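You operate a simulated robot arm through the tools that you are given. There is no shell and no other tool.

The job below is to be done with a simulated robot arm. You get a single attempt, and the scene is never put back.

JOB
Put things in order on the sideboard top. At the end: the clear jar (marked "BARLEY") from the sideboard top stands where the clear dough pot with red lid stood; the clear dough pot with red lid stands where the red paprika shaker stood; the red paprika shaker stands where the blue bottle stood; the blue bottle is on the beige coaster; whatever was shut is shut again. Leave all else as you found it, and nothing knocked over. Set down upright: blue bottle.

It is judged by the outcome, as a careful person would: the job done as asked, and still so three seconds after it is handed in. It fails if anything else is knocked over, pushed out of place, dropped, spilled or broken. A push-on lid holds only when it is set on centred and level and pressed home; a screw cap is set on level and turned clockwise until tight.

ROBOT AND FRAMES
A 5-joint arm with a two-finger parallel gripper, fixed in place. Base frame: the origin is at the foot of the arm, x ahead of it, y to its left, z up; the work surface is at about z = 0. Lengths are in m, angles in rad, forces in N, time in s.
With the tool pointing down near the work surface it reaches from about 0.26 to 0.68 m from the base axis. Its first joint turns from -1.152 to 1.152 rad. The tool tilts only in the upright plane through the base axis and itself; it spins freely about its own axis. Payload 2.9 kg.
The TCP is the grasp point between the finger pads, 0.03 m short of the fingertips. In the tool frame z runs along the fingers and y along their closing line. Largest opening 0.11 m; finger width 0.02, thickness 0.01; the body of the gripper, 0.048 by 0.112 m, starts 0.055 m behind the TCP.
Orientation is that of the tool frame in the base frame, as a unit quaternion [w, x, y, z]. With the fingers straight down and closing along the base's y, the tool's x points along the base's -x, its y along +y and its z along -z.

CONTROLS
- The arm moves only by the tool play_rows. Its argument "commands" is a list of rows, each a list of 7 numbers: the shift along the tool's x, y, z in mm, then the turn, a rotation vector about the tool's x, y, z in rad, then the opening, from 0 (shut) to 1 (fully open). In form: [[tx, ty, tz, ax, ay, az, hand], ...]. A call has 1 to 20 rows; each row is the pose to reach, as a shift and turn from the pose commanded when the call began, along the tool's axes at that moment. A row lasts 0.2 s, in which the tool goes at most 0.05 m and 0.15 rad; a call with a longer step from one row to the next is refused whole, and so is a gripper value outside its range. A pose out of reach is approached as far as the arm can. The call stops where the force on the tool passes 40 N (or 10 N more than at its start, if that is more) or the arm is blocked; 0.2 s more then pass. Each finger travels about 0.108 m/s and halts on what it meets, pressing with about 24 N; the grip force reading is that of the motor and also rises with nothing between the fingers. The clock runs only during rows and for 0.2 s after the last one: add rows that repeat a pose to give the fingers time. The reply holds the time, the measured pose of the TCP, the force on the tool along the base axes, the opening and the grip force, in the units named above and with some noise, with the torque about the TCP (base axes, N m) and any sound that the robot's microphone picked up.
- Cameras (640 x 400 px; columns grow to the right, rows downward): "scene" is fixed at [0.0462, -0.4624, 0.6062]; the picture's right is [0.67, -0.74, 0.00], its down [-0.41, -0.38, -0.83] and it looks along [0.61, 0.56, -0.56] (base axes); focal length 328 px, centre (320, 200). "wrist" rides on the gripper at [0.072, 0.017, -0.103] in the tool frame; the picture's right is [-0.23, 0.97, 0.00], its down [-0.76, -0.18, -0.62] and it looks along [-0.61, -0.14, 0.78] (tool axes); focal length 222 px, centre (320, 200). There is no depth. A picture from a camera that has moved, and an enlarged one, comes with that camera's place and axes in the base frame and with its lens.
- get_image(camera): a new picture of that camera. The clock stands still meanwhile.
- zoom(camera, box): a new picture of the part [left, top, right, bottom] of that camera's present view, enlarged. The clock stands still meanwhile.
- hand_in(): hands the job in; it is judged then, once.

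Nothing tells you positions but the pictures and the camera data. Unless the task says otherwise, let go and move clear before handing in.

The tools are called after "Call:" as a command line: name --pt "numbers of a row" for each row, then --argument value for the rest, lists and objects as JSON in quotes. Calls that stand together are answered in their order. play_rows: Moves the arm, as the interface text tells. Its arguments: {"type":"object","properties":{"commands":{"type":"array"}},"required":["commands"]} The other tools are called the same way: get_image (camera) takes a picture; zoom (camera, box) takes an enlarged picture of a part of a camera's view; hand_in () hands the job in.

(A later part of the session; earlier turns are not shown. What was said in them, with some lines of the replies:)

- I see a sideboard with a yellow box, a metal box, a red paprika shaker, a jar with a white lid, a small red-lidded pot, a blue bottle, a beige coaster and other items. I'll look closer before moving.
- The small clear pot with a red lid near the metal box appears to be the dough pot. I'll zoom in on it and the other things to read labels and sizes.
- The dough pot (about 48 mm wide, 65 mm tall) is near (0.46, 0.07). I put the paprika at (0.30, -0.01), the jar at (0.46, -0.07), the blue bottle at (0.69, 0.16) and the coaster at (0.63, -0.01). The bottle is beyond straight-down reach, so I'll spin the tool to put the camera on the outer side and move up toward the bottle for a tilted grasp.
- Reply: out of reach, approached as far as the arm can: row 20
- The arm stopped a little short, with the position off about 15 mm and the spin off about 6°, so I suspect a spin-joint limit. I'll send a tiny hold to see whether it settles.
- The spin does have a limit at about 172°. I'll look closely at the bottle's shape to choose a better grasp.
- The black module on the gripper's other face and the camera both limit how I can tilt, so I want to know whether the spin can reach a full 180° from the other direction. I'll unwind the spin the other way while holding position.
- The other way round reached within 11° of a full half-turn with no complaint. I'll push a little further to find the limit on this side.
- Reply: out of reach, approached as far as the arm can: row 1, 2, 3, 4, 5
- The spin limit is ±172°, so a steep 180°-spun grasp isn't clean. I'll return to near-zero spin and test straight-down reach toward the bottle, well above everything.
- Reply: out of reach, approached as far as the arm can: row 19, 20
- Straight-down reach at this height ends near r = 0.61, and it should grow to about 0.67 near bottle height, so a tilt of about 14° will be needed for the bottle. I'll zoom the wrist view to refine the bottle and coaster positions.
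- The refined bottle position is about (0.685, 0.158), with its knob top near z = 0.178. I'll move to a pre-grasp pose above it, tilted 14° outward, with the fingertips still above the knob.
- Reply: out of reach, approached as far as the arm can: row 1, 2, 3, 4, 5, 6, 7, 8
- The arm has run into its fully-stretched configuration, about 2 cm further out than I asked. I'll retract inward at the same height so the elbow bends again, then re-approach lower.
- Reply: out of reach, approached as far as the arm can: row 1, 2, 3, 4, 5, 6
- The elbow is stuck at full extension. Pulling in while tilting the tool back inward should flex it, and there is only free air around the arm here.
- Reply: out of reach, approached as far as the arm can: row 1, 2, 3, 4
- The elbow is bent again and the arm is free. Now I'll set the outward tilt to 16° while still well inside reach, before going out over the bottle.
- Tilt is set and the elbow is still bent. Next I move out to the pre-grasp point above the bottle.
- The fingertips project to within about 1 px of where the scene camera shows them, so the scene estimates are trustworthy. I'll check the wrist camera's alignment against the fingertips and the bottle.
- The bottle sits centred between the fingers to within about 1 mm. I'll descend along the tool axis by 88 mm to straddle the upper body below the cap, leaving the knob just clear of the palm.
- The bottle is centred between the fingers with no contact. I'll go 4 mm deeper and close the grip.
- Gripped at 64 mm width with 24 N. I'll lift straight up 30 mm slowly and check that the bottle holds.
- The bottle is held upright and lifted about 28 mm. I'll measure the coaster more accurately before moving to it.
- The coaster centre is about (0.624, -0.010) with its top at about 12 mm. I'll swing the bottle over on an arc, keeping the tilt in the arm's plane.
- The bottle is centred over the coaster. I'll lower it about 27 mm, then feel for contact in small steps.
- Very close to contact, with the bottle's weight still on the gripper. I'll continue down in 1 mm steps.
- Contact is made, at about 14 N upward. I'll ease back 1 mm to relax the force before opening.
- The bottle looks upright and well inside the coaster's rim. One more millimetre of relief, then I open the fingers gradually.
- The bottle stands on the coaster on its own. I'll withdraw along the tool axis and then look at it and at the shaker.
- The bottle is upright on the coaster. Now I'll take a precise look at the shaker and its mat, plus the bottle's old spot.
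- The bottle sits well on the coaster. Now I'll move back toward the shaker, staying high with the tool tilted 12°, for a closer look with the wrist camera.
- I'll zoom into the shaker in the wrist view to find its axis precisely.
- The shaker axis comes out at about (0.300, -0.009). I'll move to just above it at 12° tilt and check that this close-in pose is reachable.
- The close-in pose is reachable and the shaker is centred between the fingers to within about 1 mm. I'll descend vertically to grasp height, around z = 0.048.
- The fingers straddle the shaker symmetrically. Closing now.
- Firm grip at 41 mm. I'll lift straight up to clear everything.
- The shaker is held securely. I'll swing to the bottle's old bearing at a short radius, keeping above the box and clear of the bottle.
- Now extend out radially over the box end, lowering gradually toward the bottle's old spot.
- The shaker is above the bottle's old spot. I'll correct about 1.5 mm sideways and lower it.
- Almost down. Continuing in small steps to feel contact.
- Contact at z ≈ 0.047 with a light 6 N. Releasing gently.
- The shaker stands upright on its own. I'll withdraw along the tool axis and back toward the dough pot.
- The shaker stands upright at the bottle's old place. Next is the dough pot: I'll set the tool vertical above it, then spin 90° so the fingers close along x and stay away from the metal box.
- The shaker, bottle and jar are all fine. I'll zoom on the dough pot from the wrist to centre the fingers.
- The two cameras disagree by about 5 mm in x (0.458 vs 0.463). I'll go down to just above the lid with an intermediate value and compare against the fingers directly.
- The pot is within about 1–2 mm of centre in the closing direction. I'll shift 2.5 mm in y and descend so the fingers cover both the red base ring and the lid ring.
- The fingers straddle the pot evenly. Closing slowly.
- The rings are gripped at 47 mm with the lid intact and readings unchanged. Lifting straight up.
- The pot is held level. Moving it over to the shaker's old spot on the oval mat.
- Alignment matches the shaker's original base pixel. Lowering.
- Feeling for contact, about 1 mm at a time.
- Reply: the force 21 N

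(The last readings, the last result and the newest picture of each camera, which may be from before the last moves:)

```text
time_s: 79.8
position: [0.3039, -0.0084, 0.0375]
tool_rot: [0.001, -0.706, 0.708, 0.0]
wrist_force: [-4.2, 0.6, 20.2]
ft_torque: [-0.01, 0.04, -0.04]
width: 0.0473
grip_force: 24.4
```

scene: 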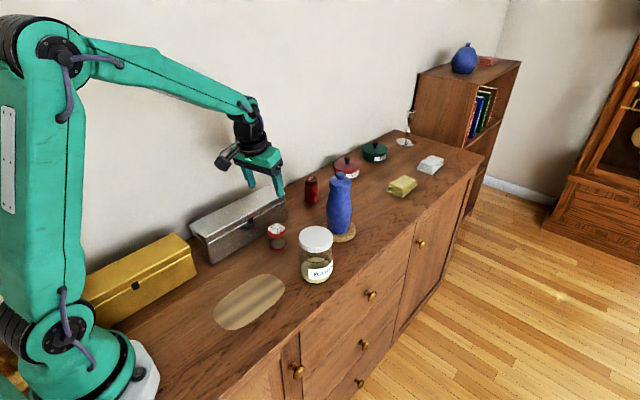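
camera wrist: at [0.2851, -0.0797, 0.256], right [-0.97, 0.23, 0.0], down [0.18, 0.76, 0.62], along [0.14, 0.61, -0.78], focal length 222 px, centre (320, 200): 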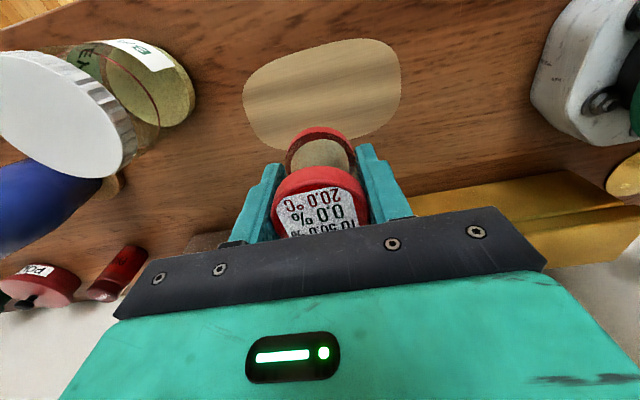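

Firm contact, at 20 N. I'll back off 1 mm and open gently.

Call:
play_rows --pt "0 0 -1 0 0 0 0.34" --pt "0 0 -1 0 0 0 0.4" --pt "0 0 -1 0 0 0 0.46" --pt "0 0 -1 0 0 0 0.55" --pt "0 0 -1 0 0 0 0.65" --pt "0 0 -1 0 0 0 0.7" --pt "0 0 -1 0 0 0 0.7"

Call:
zoom --camera "scene" --box '[200, 230, 300, 340]'

Call:
get_image --camera "wrist"

```text
time_s: 81.4
position: [0.303, -0.0082, 0.0373]
tool_rot: [0.0, -0.706, 0.708, 0.001]
wrist_force: [0.9, -0.5, -0.3]
ft_torque: [-0.02, -0.02, 0.03]
width: 0.0772
grip_force: 0.1
```

```text
3.64 times, centred on (250, 285) of scene
camera zoom: at [0.0462, -0.4624, 0.6062], right [0.67, -0.74, 0.0], down [-0.41, -0.38, -0.83], along [0.61, 0.56, -0.56], focal length 1192 px, centre (574, -109)
```

zoom: 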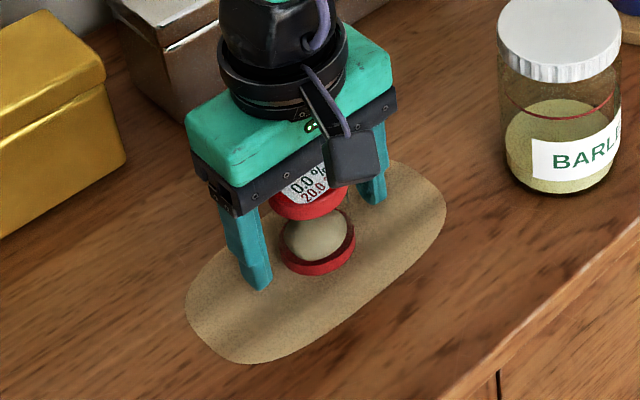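

```text
taken
camera wrist: at [0.2851, -0.0806, 0.1408], right [-0.97, 0.23, 0.0], down [0.18, 0.76, 0.62], along [0.14, 0.61, -0.78], focal length 222 px, centre (320, 200)
```

wrist: 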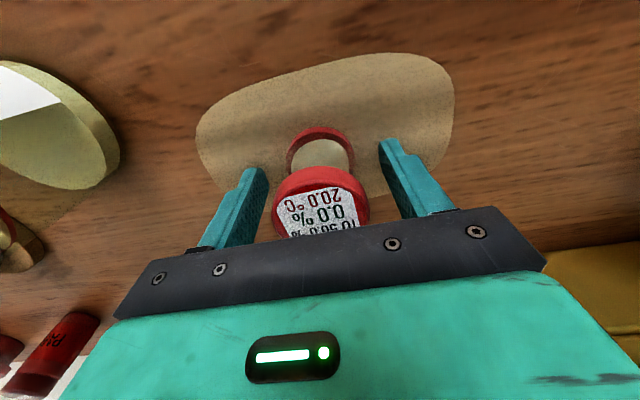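

The dough pot stands level on the mat with its lid on. I'll raise clear, open fully and move above the barley jar.

Call:
play_rows --pt "0 0 -8 0 0 0 0.7" --pt "0 0 -22 0 0 0 0.7" --pt "0 0 -45 0 0 0 0.7" --pt "0 0 -75 0 0 0 0.7" --pt "0 0 -110 0 0 0 0.7" --pt "0 0 -145 0 0 0 0.8" --pt "0 0 -175 0 0 0 0.9" --pt "10 -27 -185 0 0 0 1" --pt "20 -53 -185 0 0 0 1" --pt "30 -80 -185 0 0 0 1" --pt "40 -106 -185 0 0 0 1" --pt "51 -133 -185 0 0 0 1" --pt "61 -159 -185 0 0 0 1" --pt "61 -159 -185 0 0 0 1"

Call:
get_image --camera "wrist"

Call:
get_image --camera "scene"

```text
time_s: 84.4
position: [0.4634, -0.0708, 0.2231]
tool_rot: [0.0, -0.706, 0.709, -0.001]
wrist_force: [0.1, 0.4, 0.0]
ft_torque: [0.0, 0.0, -0.02]
width: 0.1098
grip_force: 0.0
```

```text
taken
camera wrist: at [0.4445, -0.1427, 0.326], right [-0.97, 0.23, 0.0], down [0.18, 0.76, 0.62], along [0.14, 0.61, -0.78], focal length 222 px, centre (320, 200)
```

wrist: 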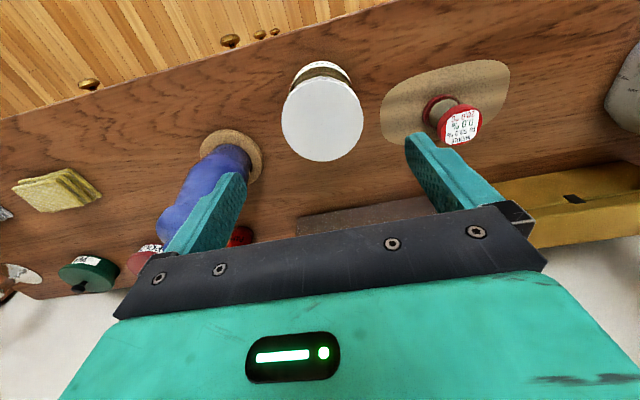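

```text
taken
```

scene: 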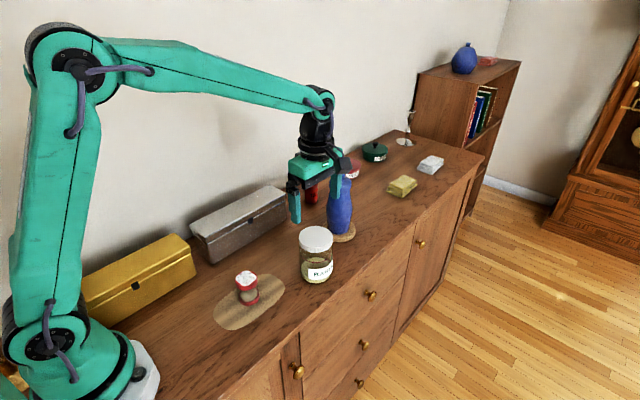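

The pot is in place. I'll zoom in to centre on the jar lid precisely and estimate its height.

Call:
zoom --camera "wrist" --box '[265, 50, 380, 175]'

Call:
zoom --camera "scene" --box '[285, 215, 345, 290]'

```text
3.20 times, centred on (322, 112) of wrist
camera zoom: at [0.4445, -0.1427, 0.326], right [-0.97, 0.23, 0.0], down [0.18, 0.76, 0.62], along [0.14, 0.61, -0.78], focal length 711 px, centre (312, 480)
```

zoom: 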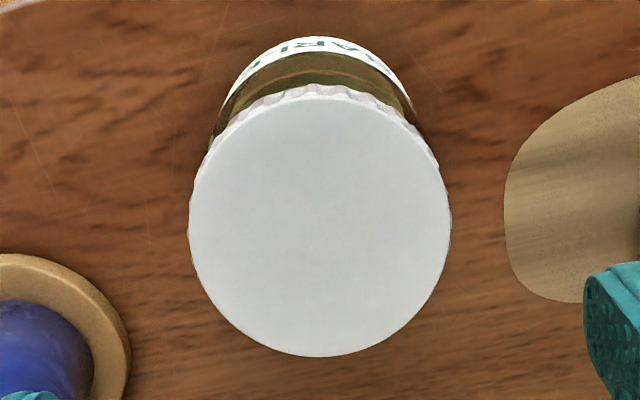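

```text
5.33 times, centred on (315, 252) of scene
camera zoom: at [0.0462, -0.4624, 0.6062], right [0.67, -0.74, 0.0], down [-0.41, -0.38, -0.83], along [0.61, 0.56, -0.56], focal length 1749 px, centre (347, -80)
```

zoom: 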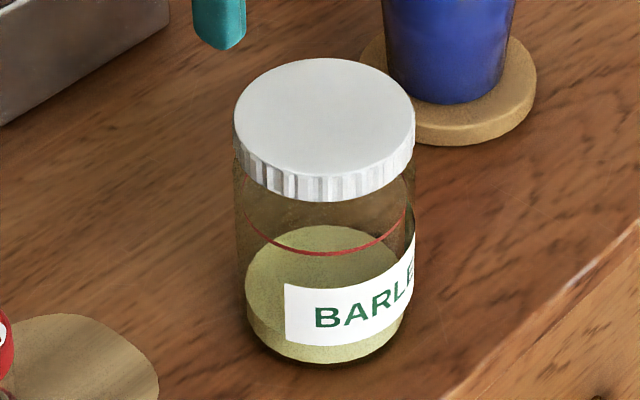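

The jar lid top is at about z = 0.123 and its axis near (0.459, -0.073). I'll come down to just above the lid and verify the alignment of the fingers.

Call:
play_rows --pt "1.1 2.2 12 0 0 0 1" --pt "2.2 4.4 26 0 0 0 1" --pt "2.2 4.4 42 0 0 0 1" --pt "2.2 4.4 56 0 0 0 1" --pt "2.2 4.4 56 0 0 0 1"

Call:
get_image --camera "wrist"

Call:
zoom --camera "scene" --box '[270, 170, 370, 290]'

```text
time_s: 85.6
position: [0.4558, -0.0729, 0.1658]
tool_rot: [0.001, -0.706, 0.708, -0.001]
wrist_force: [0.0, 0.3, -0.4]
ft_torque: [0.02, -0.02, -0.04]
width: 0.1101
grip_force: 0.1
```

```text
taken
camera wrist: at [0.4391, -0.1444, 0.2692], right [-0.97, 0.23, 0.0], down [0.18, 0.76, 0.62], along [0.14, 0.61, -0.78], focal length 222 px, centre (320, 200)
```

wrist: 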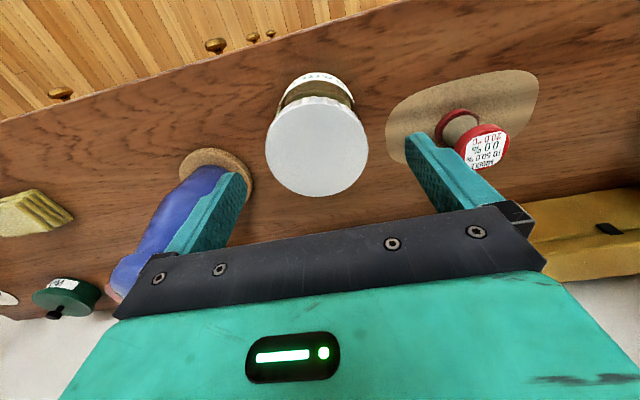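

```text
3.33 times, centred on (320, 230) of scene
camera zoom: at [0.0462, -0.4624, 0.6062], right [0.67, -0.74, 0.0], down [-0.41, -0.38, -0.83], along [0.61, 0.56, -0.56], focal length 1093 px, centre (320, 100)
```

zoom: 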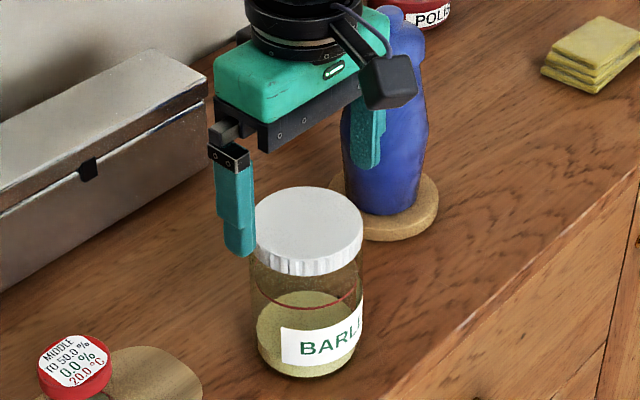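

The fingers are aligned within about 1–2 mm. I'll shift slightly and descend to grip the jar body, keeping the palm just above the lid.

Call:
play_rows --pt "1.3 -0.6 10 0 0 0 1" --pt "2.6 -1.2 22 0 0 0 1" --pt "2.6 -1.2 36 0 0 0 1" --pt "2.6 -1.2 50 0 0 0 1" --pt "2.6 -1.2 62 0 0 0 1" --pt "2.6 -1.2 74 0 0 0 1" --pt "2.6 -1.2 82 0 0 0 1" --pt "2.6 -1.2 88 0 0 0 1" --pt "2.6 -1.2 88 0 0 0 1"

Call:
get_image --camera "wrist"

Call:
zoom --camera "scene" --box '[270, 180, 370, 295]'

```text
time_s: 87.6
position: [0.4587, -0.0749, 0.0783]
tool_rot: [0.0, -0.706, 0.708, 0.0]
wrist_force: [0.1, -0.6, -0.1]
ft_torque: [0.01, 0.0, 0.01]
width: 0.1103
grip_force: 0.0
```

```text
taken
camera wrist: at [0.4403, -0.147, 0.1815], right [-0.97, 0.23, 0.0], down [0.18, 0.76, 0.62], along [0.14, 0.61, -0.78], focal length 222 px, centre (320, 200)
```

wrist: 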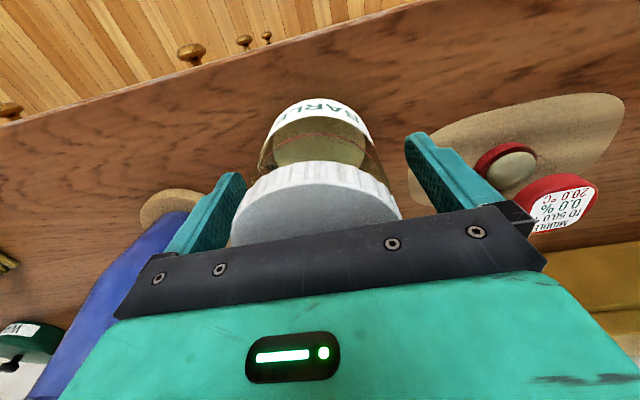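

```text
3.48 times, centred on (320, 238) of scene
camera zoom: at [0.0462, -0.4624, 0.6062], right [0.67, -0.74, 0.0], down [-0.41, -0.38, -0.83], along [0.61, 0.56, -0.56], focal length 1141 px, centre (320, 70)
```

zoom: 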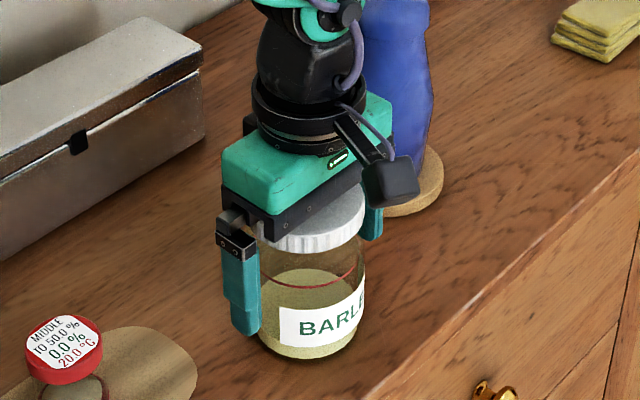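

The jar is straddled symmetrically with no contact yet. Closing slowly.

Call:
play_rows --pt "0 0 0 0 0 0 0.9" --pt "0 0 0 0 0 0 0.8" --pt "0 0 0 0 0 0 0.74" --pt "0 0 0 0 0 0 0.7" --pt "0 0 0 0 0 0 0.66" --pt "0 0 0 0 0 0 0.58" --pt "0 0 0 0 0 0 0.58"

Call:
zoom --camera "scene" --box '[270, 180, 370, 295]'

Call:
get_image --camera "wrist"

```text
time_s: 89.2
position: [0.4575, -0.0757, 0.0773]
tool_rot: [-0.001, -0.706, 0.708, -0.001]
wrist_force: [1.5, 0.1, 1.1]
ft_torque: [-0.03, 0.01, 0.02]
width: 0.081
grip_force: 24.3
```

```text
3.48 times, centred on (320, 238) of scene
camera zoom: at [0.0462, -0.4624, 0.6062], right [0.67, -0.74, 0.0], down [-0.41, -0.38, -0.83], along [0.61, 0.56, -0.56], focal length 1141 px, centre (320, 70)
```

zoom: 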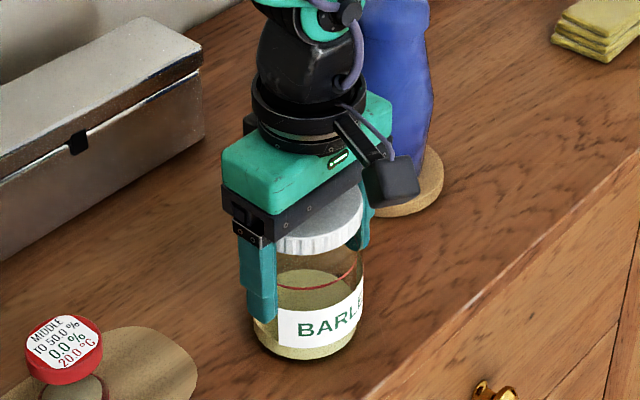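

```text
taken
camera wrist: at [0.4404, -0.147, 0.1817], right [-0.97, 0.23, 0.0], down [0.18, 0.76, 0.62], along [0.14, 0.61, -0.78], focal length 222 px, centre (320, 200)
```

wrist: 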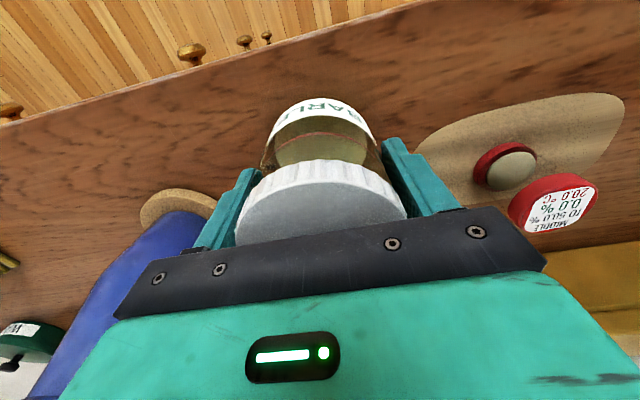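

Gripped around the glass at 81 mm. Lifting 35 mm gently.

Call:
play_rows --pt "0 0 -3 0 0 0 0.58" --pt "0 0 -7 0 0 0 0.58" --pt "0 0 -12 0 0 0 0.58" --pt "0 0 -18 0 0 0 0.58" --pt "0 0 -25 0 0 0 0.58" --pt "0 0 -31 0 0 0 0.58" --pt "0 0 -35 0 0 0 0.58" --pt "0 0 -35 0 0 0 0.58"

Call:
zoom --camera "scene" --box '[270, 170, 370, 295]'

```text
time_s: 91.0
position: [0.4578, -0.0751, 0.1134]
tool_rot: [0.0, -0.706, 0.708, 0.001]
wrist_force: [-0.5, -0.5, -4.0]
ft_torque: [-0.07, 0.0, -0.01]
width: 0.0811
grip_force: 24.0
```

```text
3.20 times, centred on (320, 232) of scene
camera zoom: at [0.0462, -0.4624, 0.6062], right [0.67, -0.74, 0.0], down [-0.41, -0.38, -0.83], along [0.61, 0.56, -0.56], focal length 1049 px, centre (320, 96)
```

zoom: 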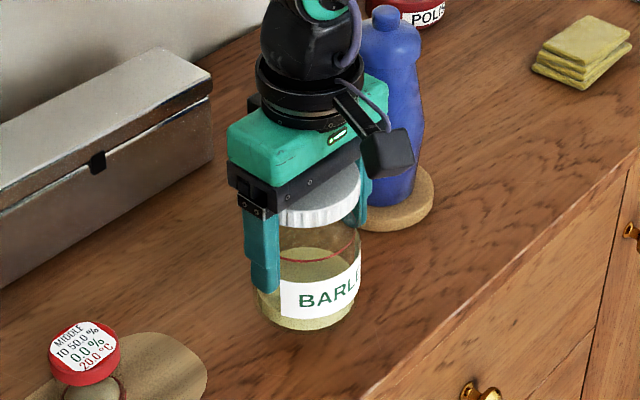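

Held steady. Carrying the jar sideways to where the dough pot stood.

Call:
play_rows --pt "-10 -0.2 0 0 0 0 0.58" --pt "-25 -0.4 0 0 0 0 0.58" --pt "-42 -0.7 0 0 0 0 0.58" --pt "-60 -1 0 0 0 0 0.58" --pt "-78 -1.3 0 0 0 0 0.58" --pt "-96 -1.6 0 0 0 0 0.58" --pt "-114 -1.9 0 0 0 0 0.58" --pt "-130 -2.2 0 0 0 0 0.58" --pt "-141 -2.4 0 0 0 0 0.58" --pt "-146.7 -2.5 0 0 0 0 0.58" --pt "-146.7 -2.5 0 0 0 0 0.58"

Call:
zoom --camera "scene" --box '[220, 150, 340, 290]'

Call:
get_image --camera "wrist"

```text
time_s: 93.4
position: [0.4616, 0.0716, 0.1127]
tool_rot: [0.0, -0.706, 0.708, 0.0]
wrist_force: [0.4, -0.4, -2.8]
ft_torque: [0.0, 0.0, 0.01]
width: 0.0809
grip_force: 23.4
```

```text
2.86 times, centred on (280, 220) of scene
camera zoom: at [0.0462, -0.4624, 0.6062], right [0.67, -0.74, 0.0], down [-0.41, -0.38, -0.83], along [0.61, 0.56, -0.56], focal length 937 px, centre (434, 143)
```

zoom: 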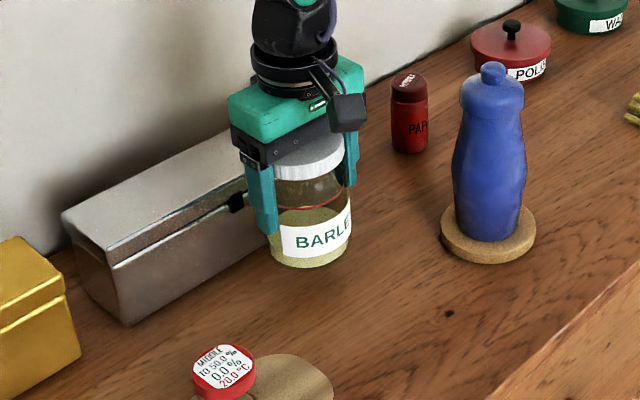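

```text
taken
camera wrist: at [0.4438, -0.0002, 0.2167], right [-0.97, 0.23, 0.0], down [0.18, 0.76, 0.62], along [0.14, 0.61, -0.78], focal length 222 px, centre (320, 200)
```

wrist: 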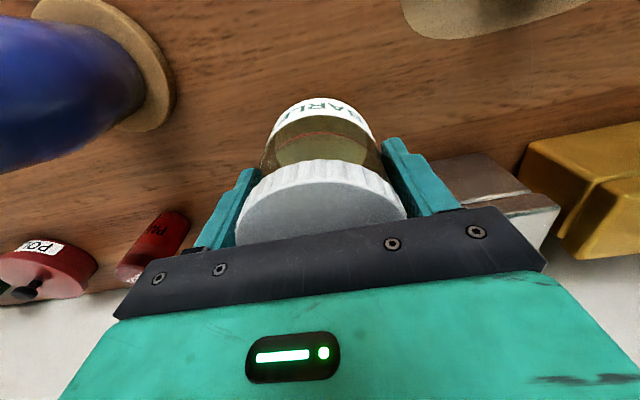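

The jar is over the pot's old spot and clear of the box. Lowering it.

Call:
play_rows --pt "0 0.8 7 0 0 0 0.58" --pt "0 0.8 14 0 0 0 0.58" --pt "0 0.8 20 0 0 0 0.58" --pt "0 0.8 26 0 0 0 0.58" --pt "0 0.8 30 0 0 0 0.58" --pt "0 0.8 32 0 0 0 0.58" --pt "0 0.8 32 0 0 0 0.58"

Call:
zoom --camera "scene" --box '[305, 240, 345, 280]'

Call:
zoom --camera "scene" --box '[235, 170, 325, 275]'

```text
time_s: 95.0
position: [0.4594, 0.0714, 0.0805]
tool_rot: [0.0, -0.706, 0.708, 0.0]
wrist_force: [1.0, 0.5, -3.9]
ft_torque: [0.03, 0.0, 0.0]
width: 0.0805
grip_force: 24.1
```

```text
10.00 times, centred on (325, 260) of scene
camera zoom: at [0.0462, -0.4624, 0.6062], right [0.67, -0.74, 0.0], down [-0.41, -0.38, -0.83], along [0.61, 0.56, -0.56], focal length 3279 px, centre (270, -400)
```

zoom: 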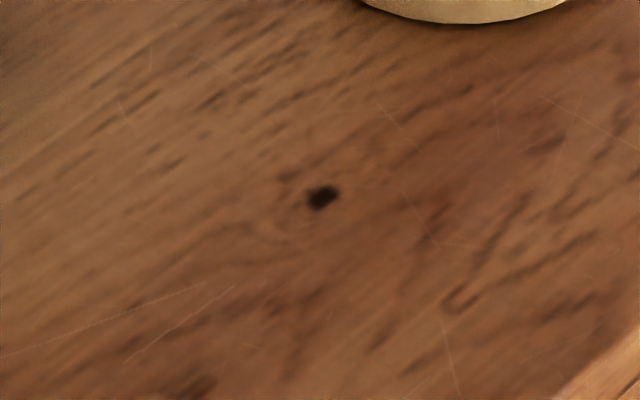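

```text
3.81 times, centred on (280, 222) of scene
camera zoom: at [0.0462, -0.4624, 0.6062], right [0.67, -0.74, 0.0], down [-0.41, -0.38, -0.83], along [0.61, 0.56, -0.56], focal length 1249 px, centre (472, 114)
```

zoom: 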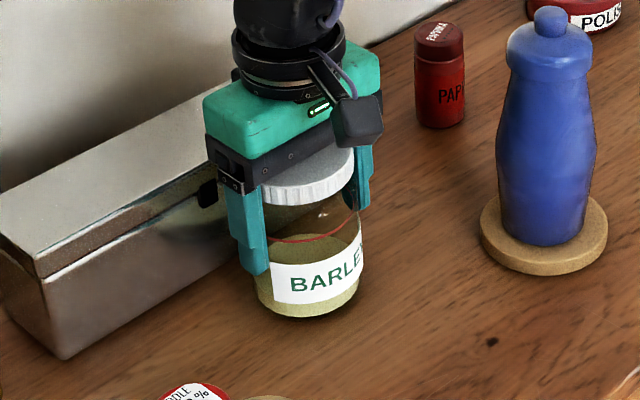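

The dark speck is just wood grain. The last few millimetres go in small steps.

Call:
play_rows --pt "0 0 1 0 0 0 0.58" --pt "0 0 2 0 0 0 0.58" --pt "0 0 2 0 0 0 0.58"

Call:
play_rows --pt "0 0 1 0 0 0 0.58" --pt "0 0 1 0 0 0 0.58"

```text
time_s: 95.8
position: [0.4601, 0.0708, 0.0782]
tool_rot: [0.0, -0.706, 0.708, 0.0]
wrist_force: [0.1, 0.2, -4.1]
ft_torque: [-0.02, -0.01, -0.01]
width: 0.0809
grip_force: 24.4
```

```text
time_s: 96.4
position: [0.4606, 0.0716, 0.0777]
tool_rot: [0.0, -0.706, 0.708, 0.0]
wrist_force: [-0.8, -0.3, 2.2]
ft_torque: [-0.04, 0.29, 0.02]
width: 0.0807
grip_force: 23.7
```

Contact: the jar's weight is now on the table. Opening slowly.

Call:
play_rows --pt "0 0 0 0 0 0 0.75" --pt "0 0 0 0 0 0 0.78" --pt "0 0 0 0 0 0 0.84" --pt "0 0 0 0 0 0 0.92" --pt "0 0 0 0 0 0 1" --pt "0 0 0 0 0 0 1" --pt "0 0 0 0 0 0 1"

Call:
zoom --camera "scene" --box '[235, 170, 325, 275]'

Call:
get_image --camera "wrist"

```text
time_s: 98.0
position: [0.4605, 0.0705, 0.0785]
tool_rot: [-0.001, -0.706, 0.708, 0.0]
wrist_force: [-0.2, -0.5, 0.5]
ft_torque: [0.02, 0.02, 0.01]
width: 0.1101
grip_force: 0.1
```

```text
3.81 times, centred on (280, 222) of scene
camera zoom: at [0.0462, -0.4624, 0.6062], right [0.67, -0.74, 0.0], down [-0.41, -0.38, -0.83], along [0.61, 0.56, -0.56], focal length 1249 px, centre (472, 114)
```

zoom: 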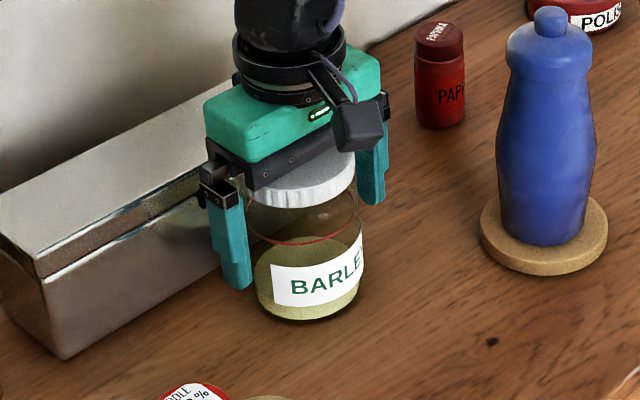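

```text
taken
camera wrist: at [0.4429, -0.0003, 0.1815], right [-0.97, 0.23, 0.0], down [0.18, 0.76, 0.62], along [0.14, 0.61, -0.78], focal length 222 px, centre (320, 200)
```

wrist: 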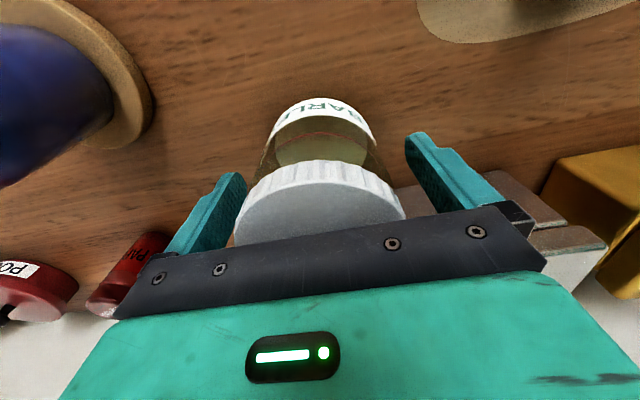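

The jar stands free. I'll raise straight up and move clear, then check the whole scene.

Call:
play_rows --pt "0 0 -8 0 0 0 1" --pt "0 0 -20 0 0 0 1" --pt "0 0 -40 0 0 0 1" --pt "0 0 -65 0 0 0 1" --pt "0 0 -95 0 0 0 1" --pt "0 0 -125 0 0 0 1" --pt "0 0 -155 0 0 0 1" --pt "0 0 -185 0 0 0 1" --pt "10 25 -200 0 0 0 1" --pt "20 50 -205 0 0 0 1" --pt "30 75 -210 0 0 0 1" --pt "40 95 -215 0 0 0 1" --pt "40 95 -215 0 0 0 1"

Call:
get_image --camera "scene"

Call:
zoom --camera "scene" --box '[190, 150, 380, 340]'

Call:
get_image --camera "wrist"

```text
time_s: 100.8
position: [0.3647, 0.0323, 0.2926]
tool_rot: [0.0, -0.706, 0.708, -0.001]
wrist_force: [0.0, 0.4, 0.7]
ft_torque: [-0.04, -0.02, 0.01]
width: 0.1102
grip_force: 0.0
```

```text
taken
```

scene: 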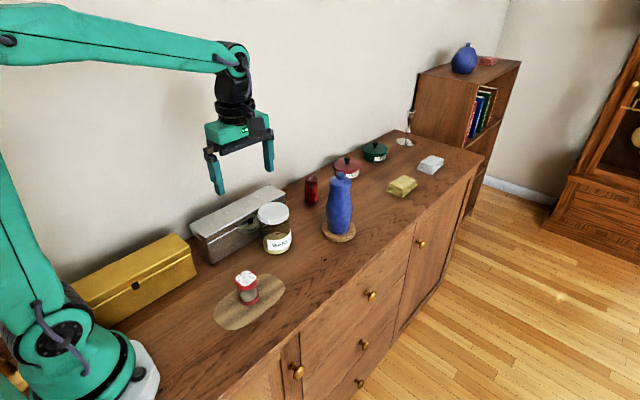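

```text
2.11 times, centred on (285, 245) of scene
camera zoom: at [0.0462, -0.4624, 0.6062], right [0.67, -0.74, 0.0], down [-0.41, -0.38, -0.83], along [0.61, 0.56, -0.56], focal length 690 px, centre (394, 105)
```

zoom: 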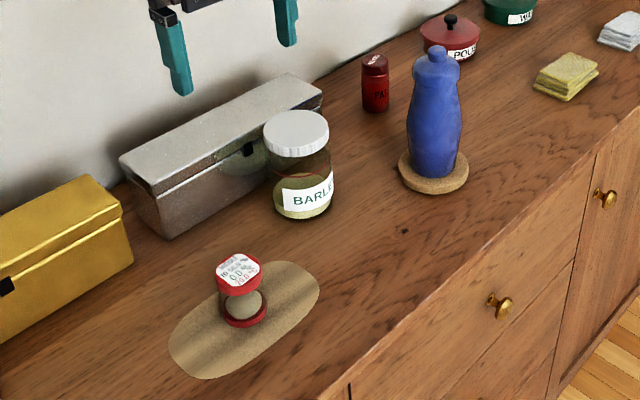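

```text
taken
camera wrist: at [0.3474, -0.0403, 0.3968], right [-0.97, 0.23, 0.0], down [0.18, 0.76, 0.62], along [0.14, 0.61, -0.78], focal length 222 px, centre (320, 200)
```

wrist: 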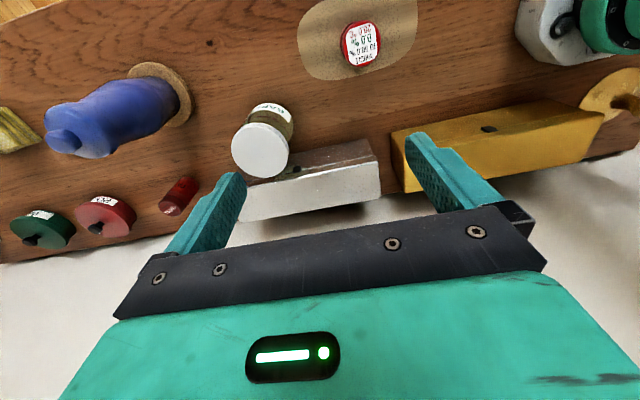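

Everything appears in its place. A final close check on each moved item for position, uprightness and lids.

Call:
zoom --camera "scene" --box '[222, 260, 272, 310]'

Call:
zoom --camera "scene" --box '[250, 195, 305, 260]'

Call:
zoom --camera "scene" --box '[295, 165, 365, 245]'

```text
8.00 times, centred on (247, 285) of scene
camera zoom: at [0.0462, -0.4624, 0.6062], right [0.67, -0.74, 0.0], down [-0.41, -0.38, -0.83], along [0.61, 0.56, -0.56], focal length 2623 px, centre (904, -480)
```

zoom: 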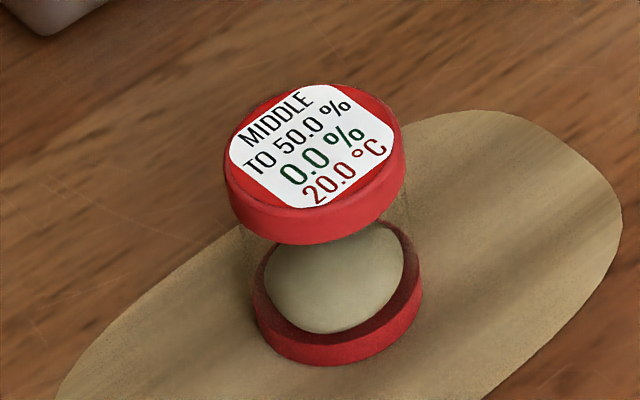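

```text
6.15 times, centred on (278, 228) of scene
camera zoom: at [0.0462, -0.4624, 0.6062], right [0.67, -0.74, 0.0], down [-0.41, -0.38, -0.83], along [0.61, 0.56, -0.56], focal length 2018 px, centre (582, 31)
```

zoom: 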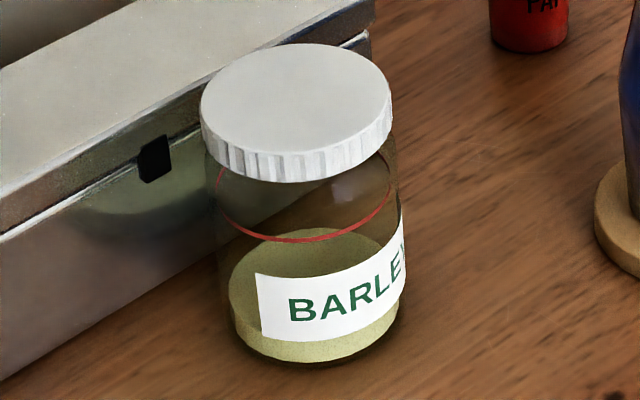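

```text
5.00 times, centred on (330, 205) of scene
camera zoom: at [0.0462, -0.4624, 0.6062], right [0.67, -0.74, 0.0], down [-0.41, -0.38, -0.83], along [0.61, 0.56, -0.56], focal length 1640 px, centre (270, 175)
```

zoom: 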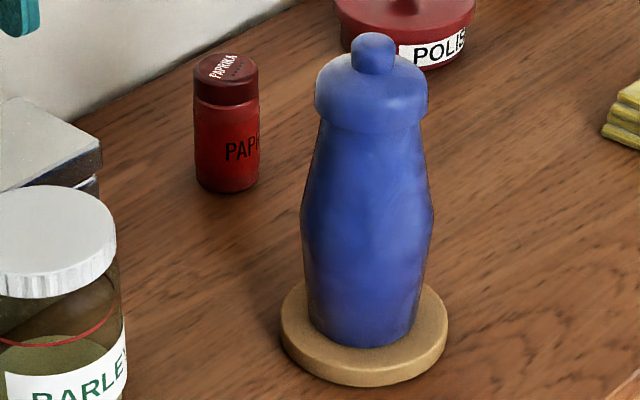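

All four moved items stand upright at their targets. The dough pot is on the mat where the shaker was, the jar is where the pot was, the shaker is where the bottle was, and the bottle is centred on the coaster. Lids look seated, nothing else has moved, and the arm is clear, so I'm handing in.

Call:
hand_in

```text
The job is handed in.
```

I moved all four items and handed the job in. In my last pictures each one stood upright, with its lid or cap still on:

- **Blue bottle:** upright on the beige coaster, close to its centre.
- **Red paprika shaker:** where the bottle stood, within about 5 mm by my estimate.
- **Clear dough pot with red lid:** on the oval mat where the shaker stood, within a few millimetres. Its lid readout is unchanged.
- **Clear jar marked "BARLEY":** where the dough pot stood, clear of the metal box.

I didn't open anything, so nothing needed shutting again. Nothing else on the sideboard looked moved or knocked over. The gripper had let go and the arm was clear before I handed in.
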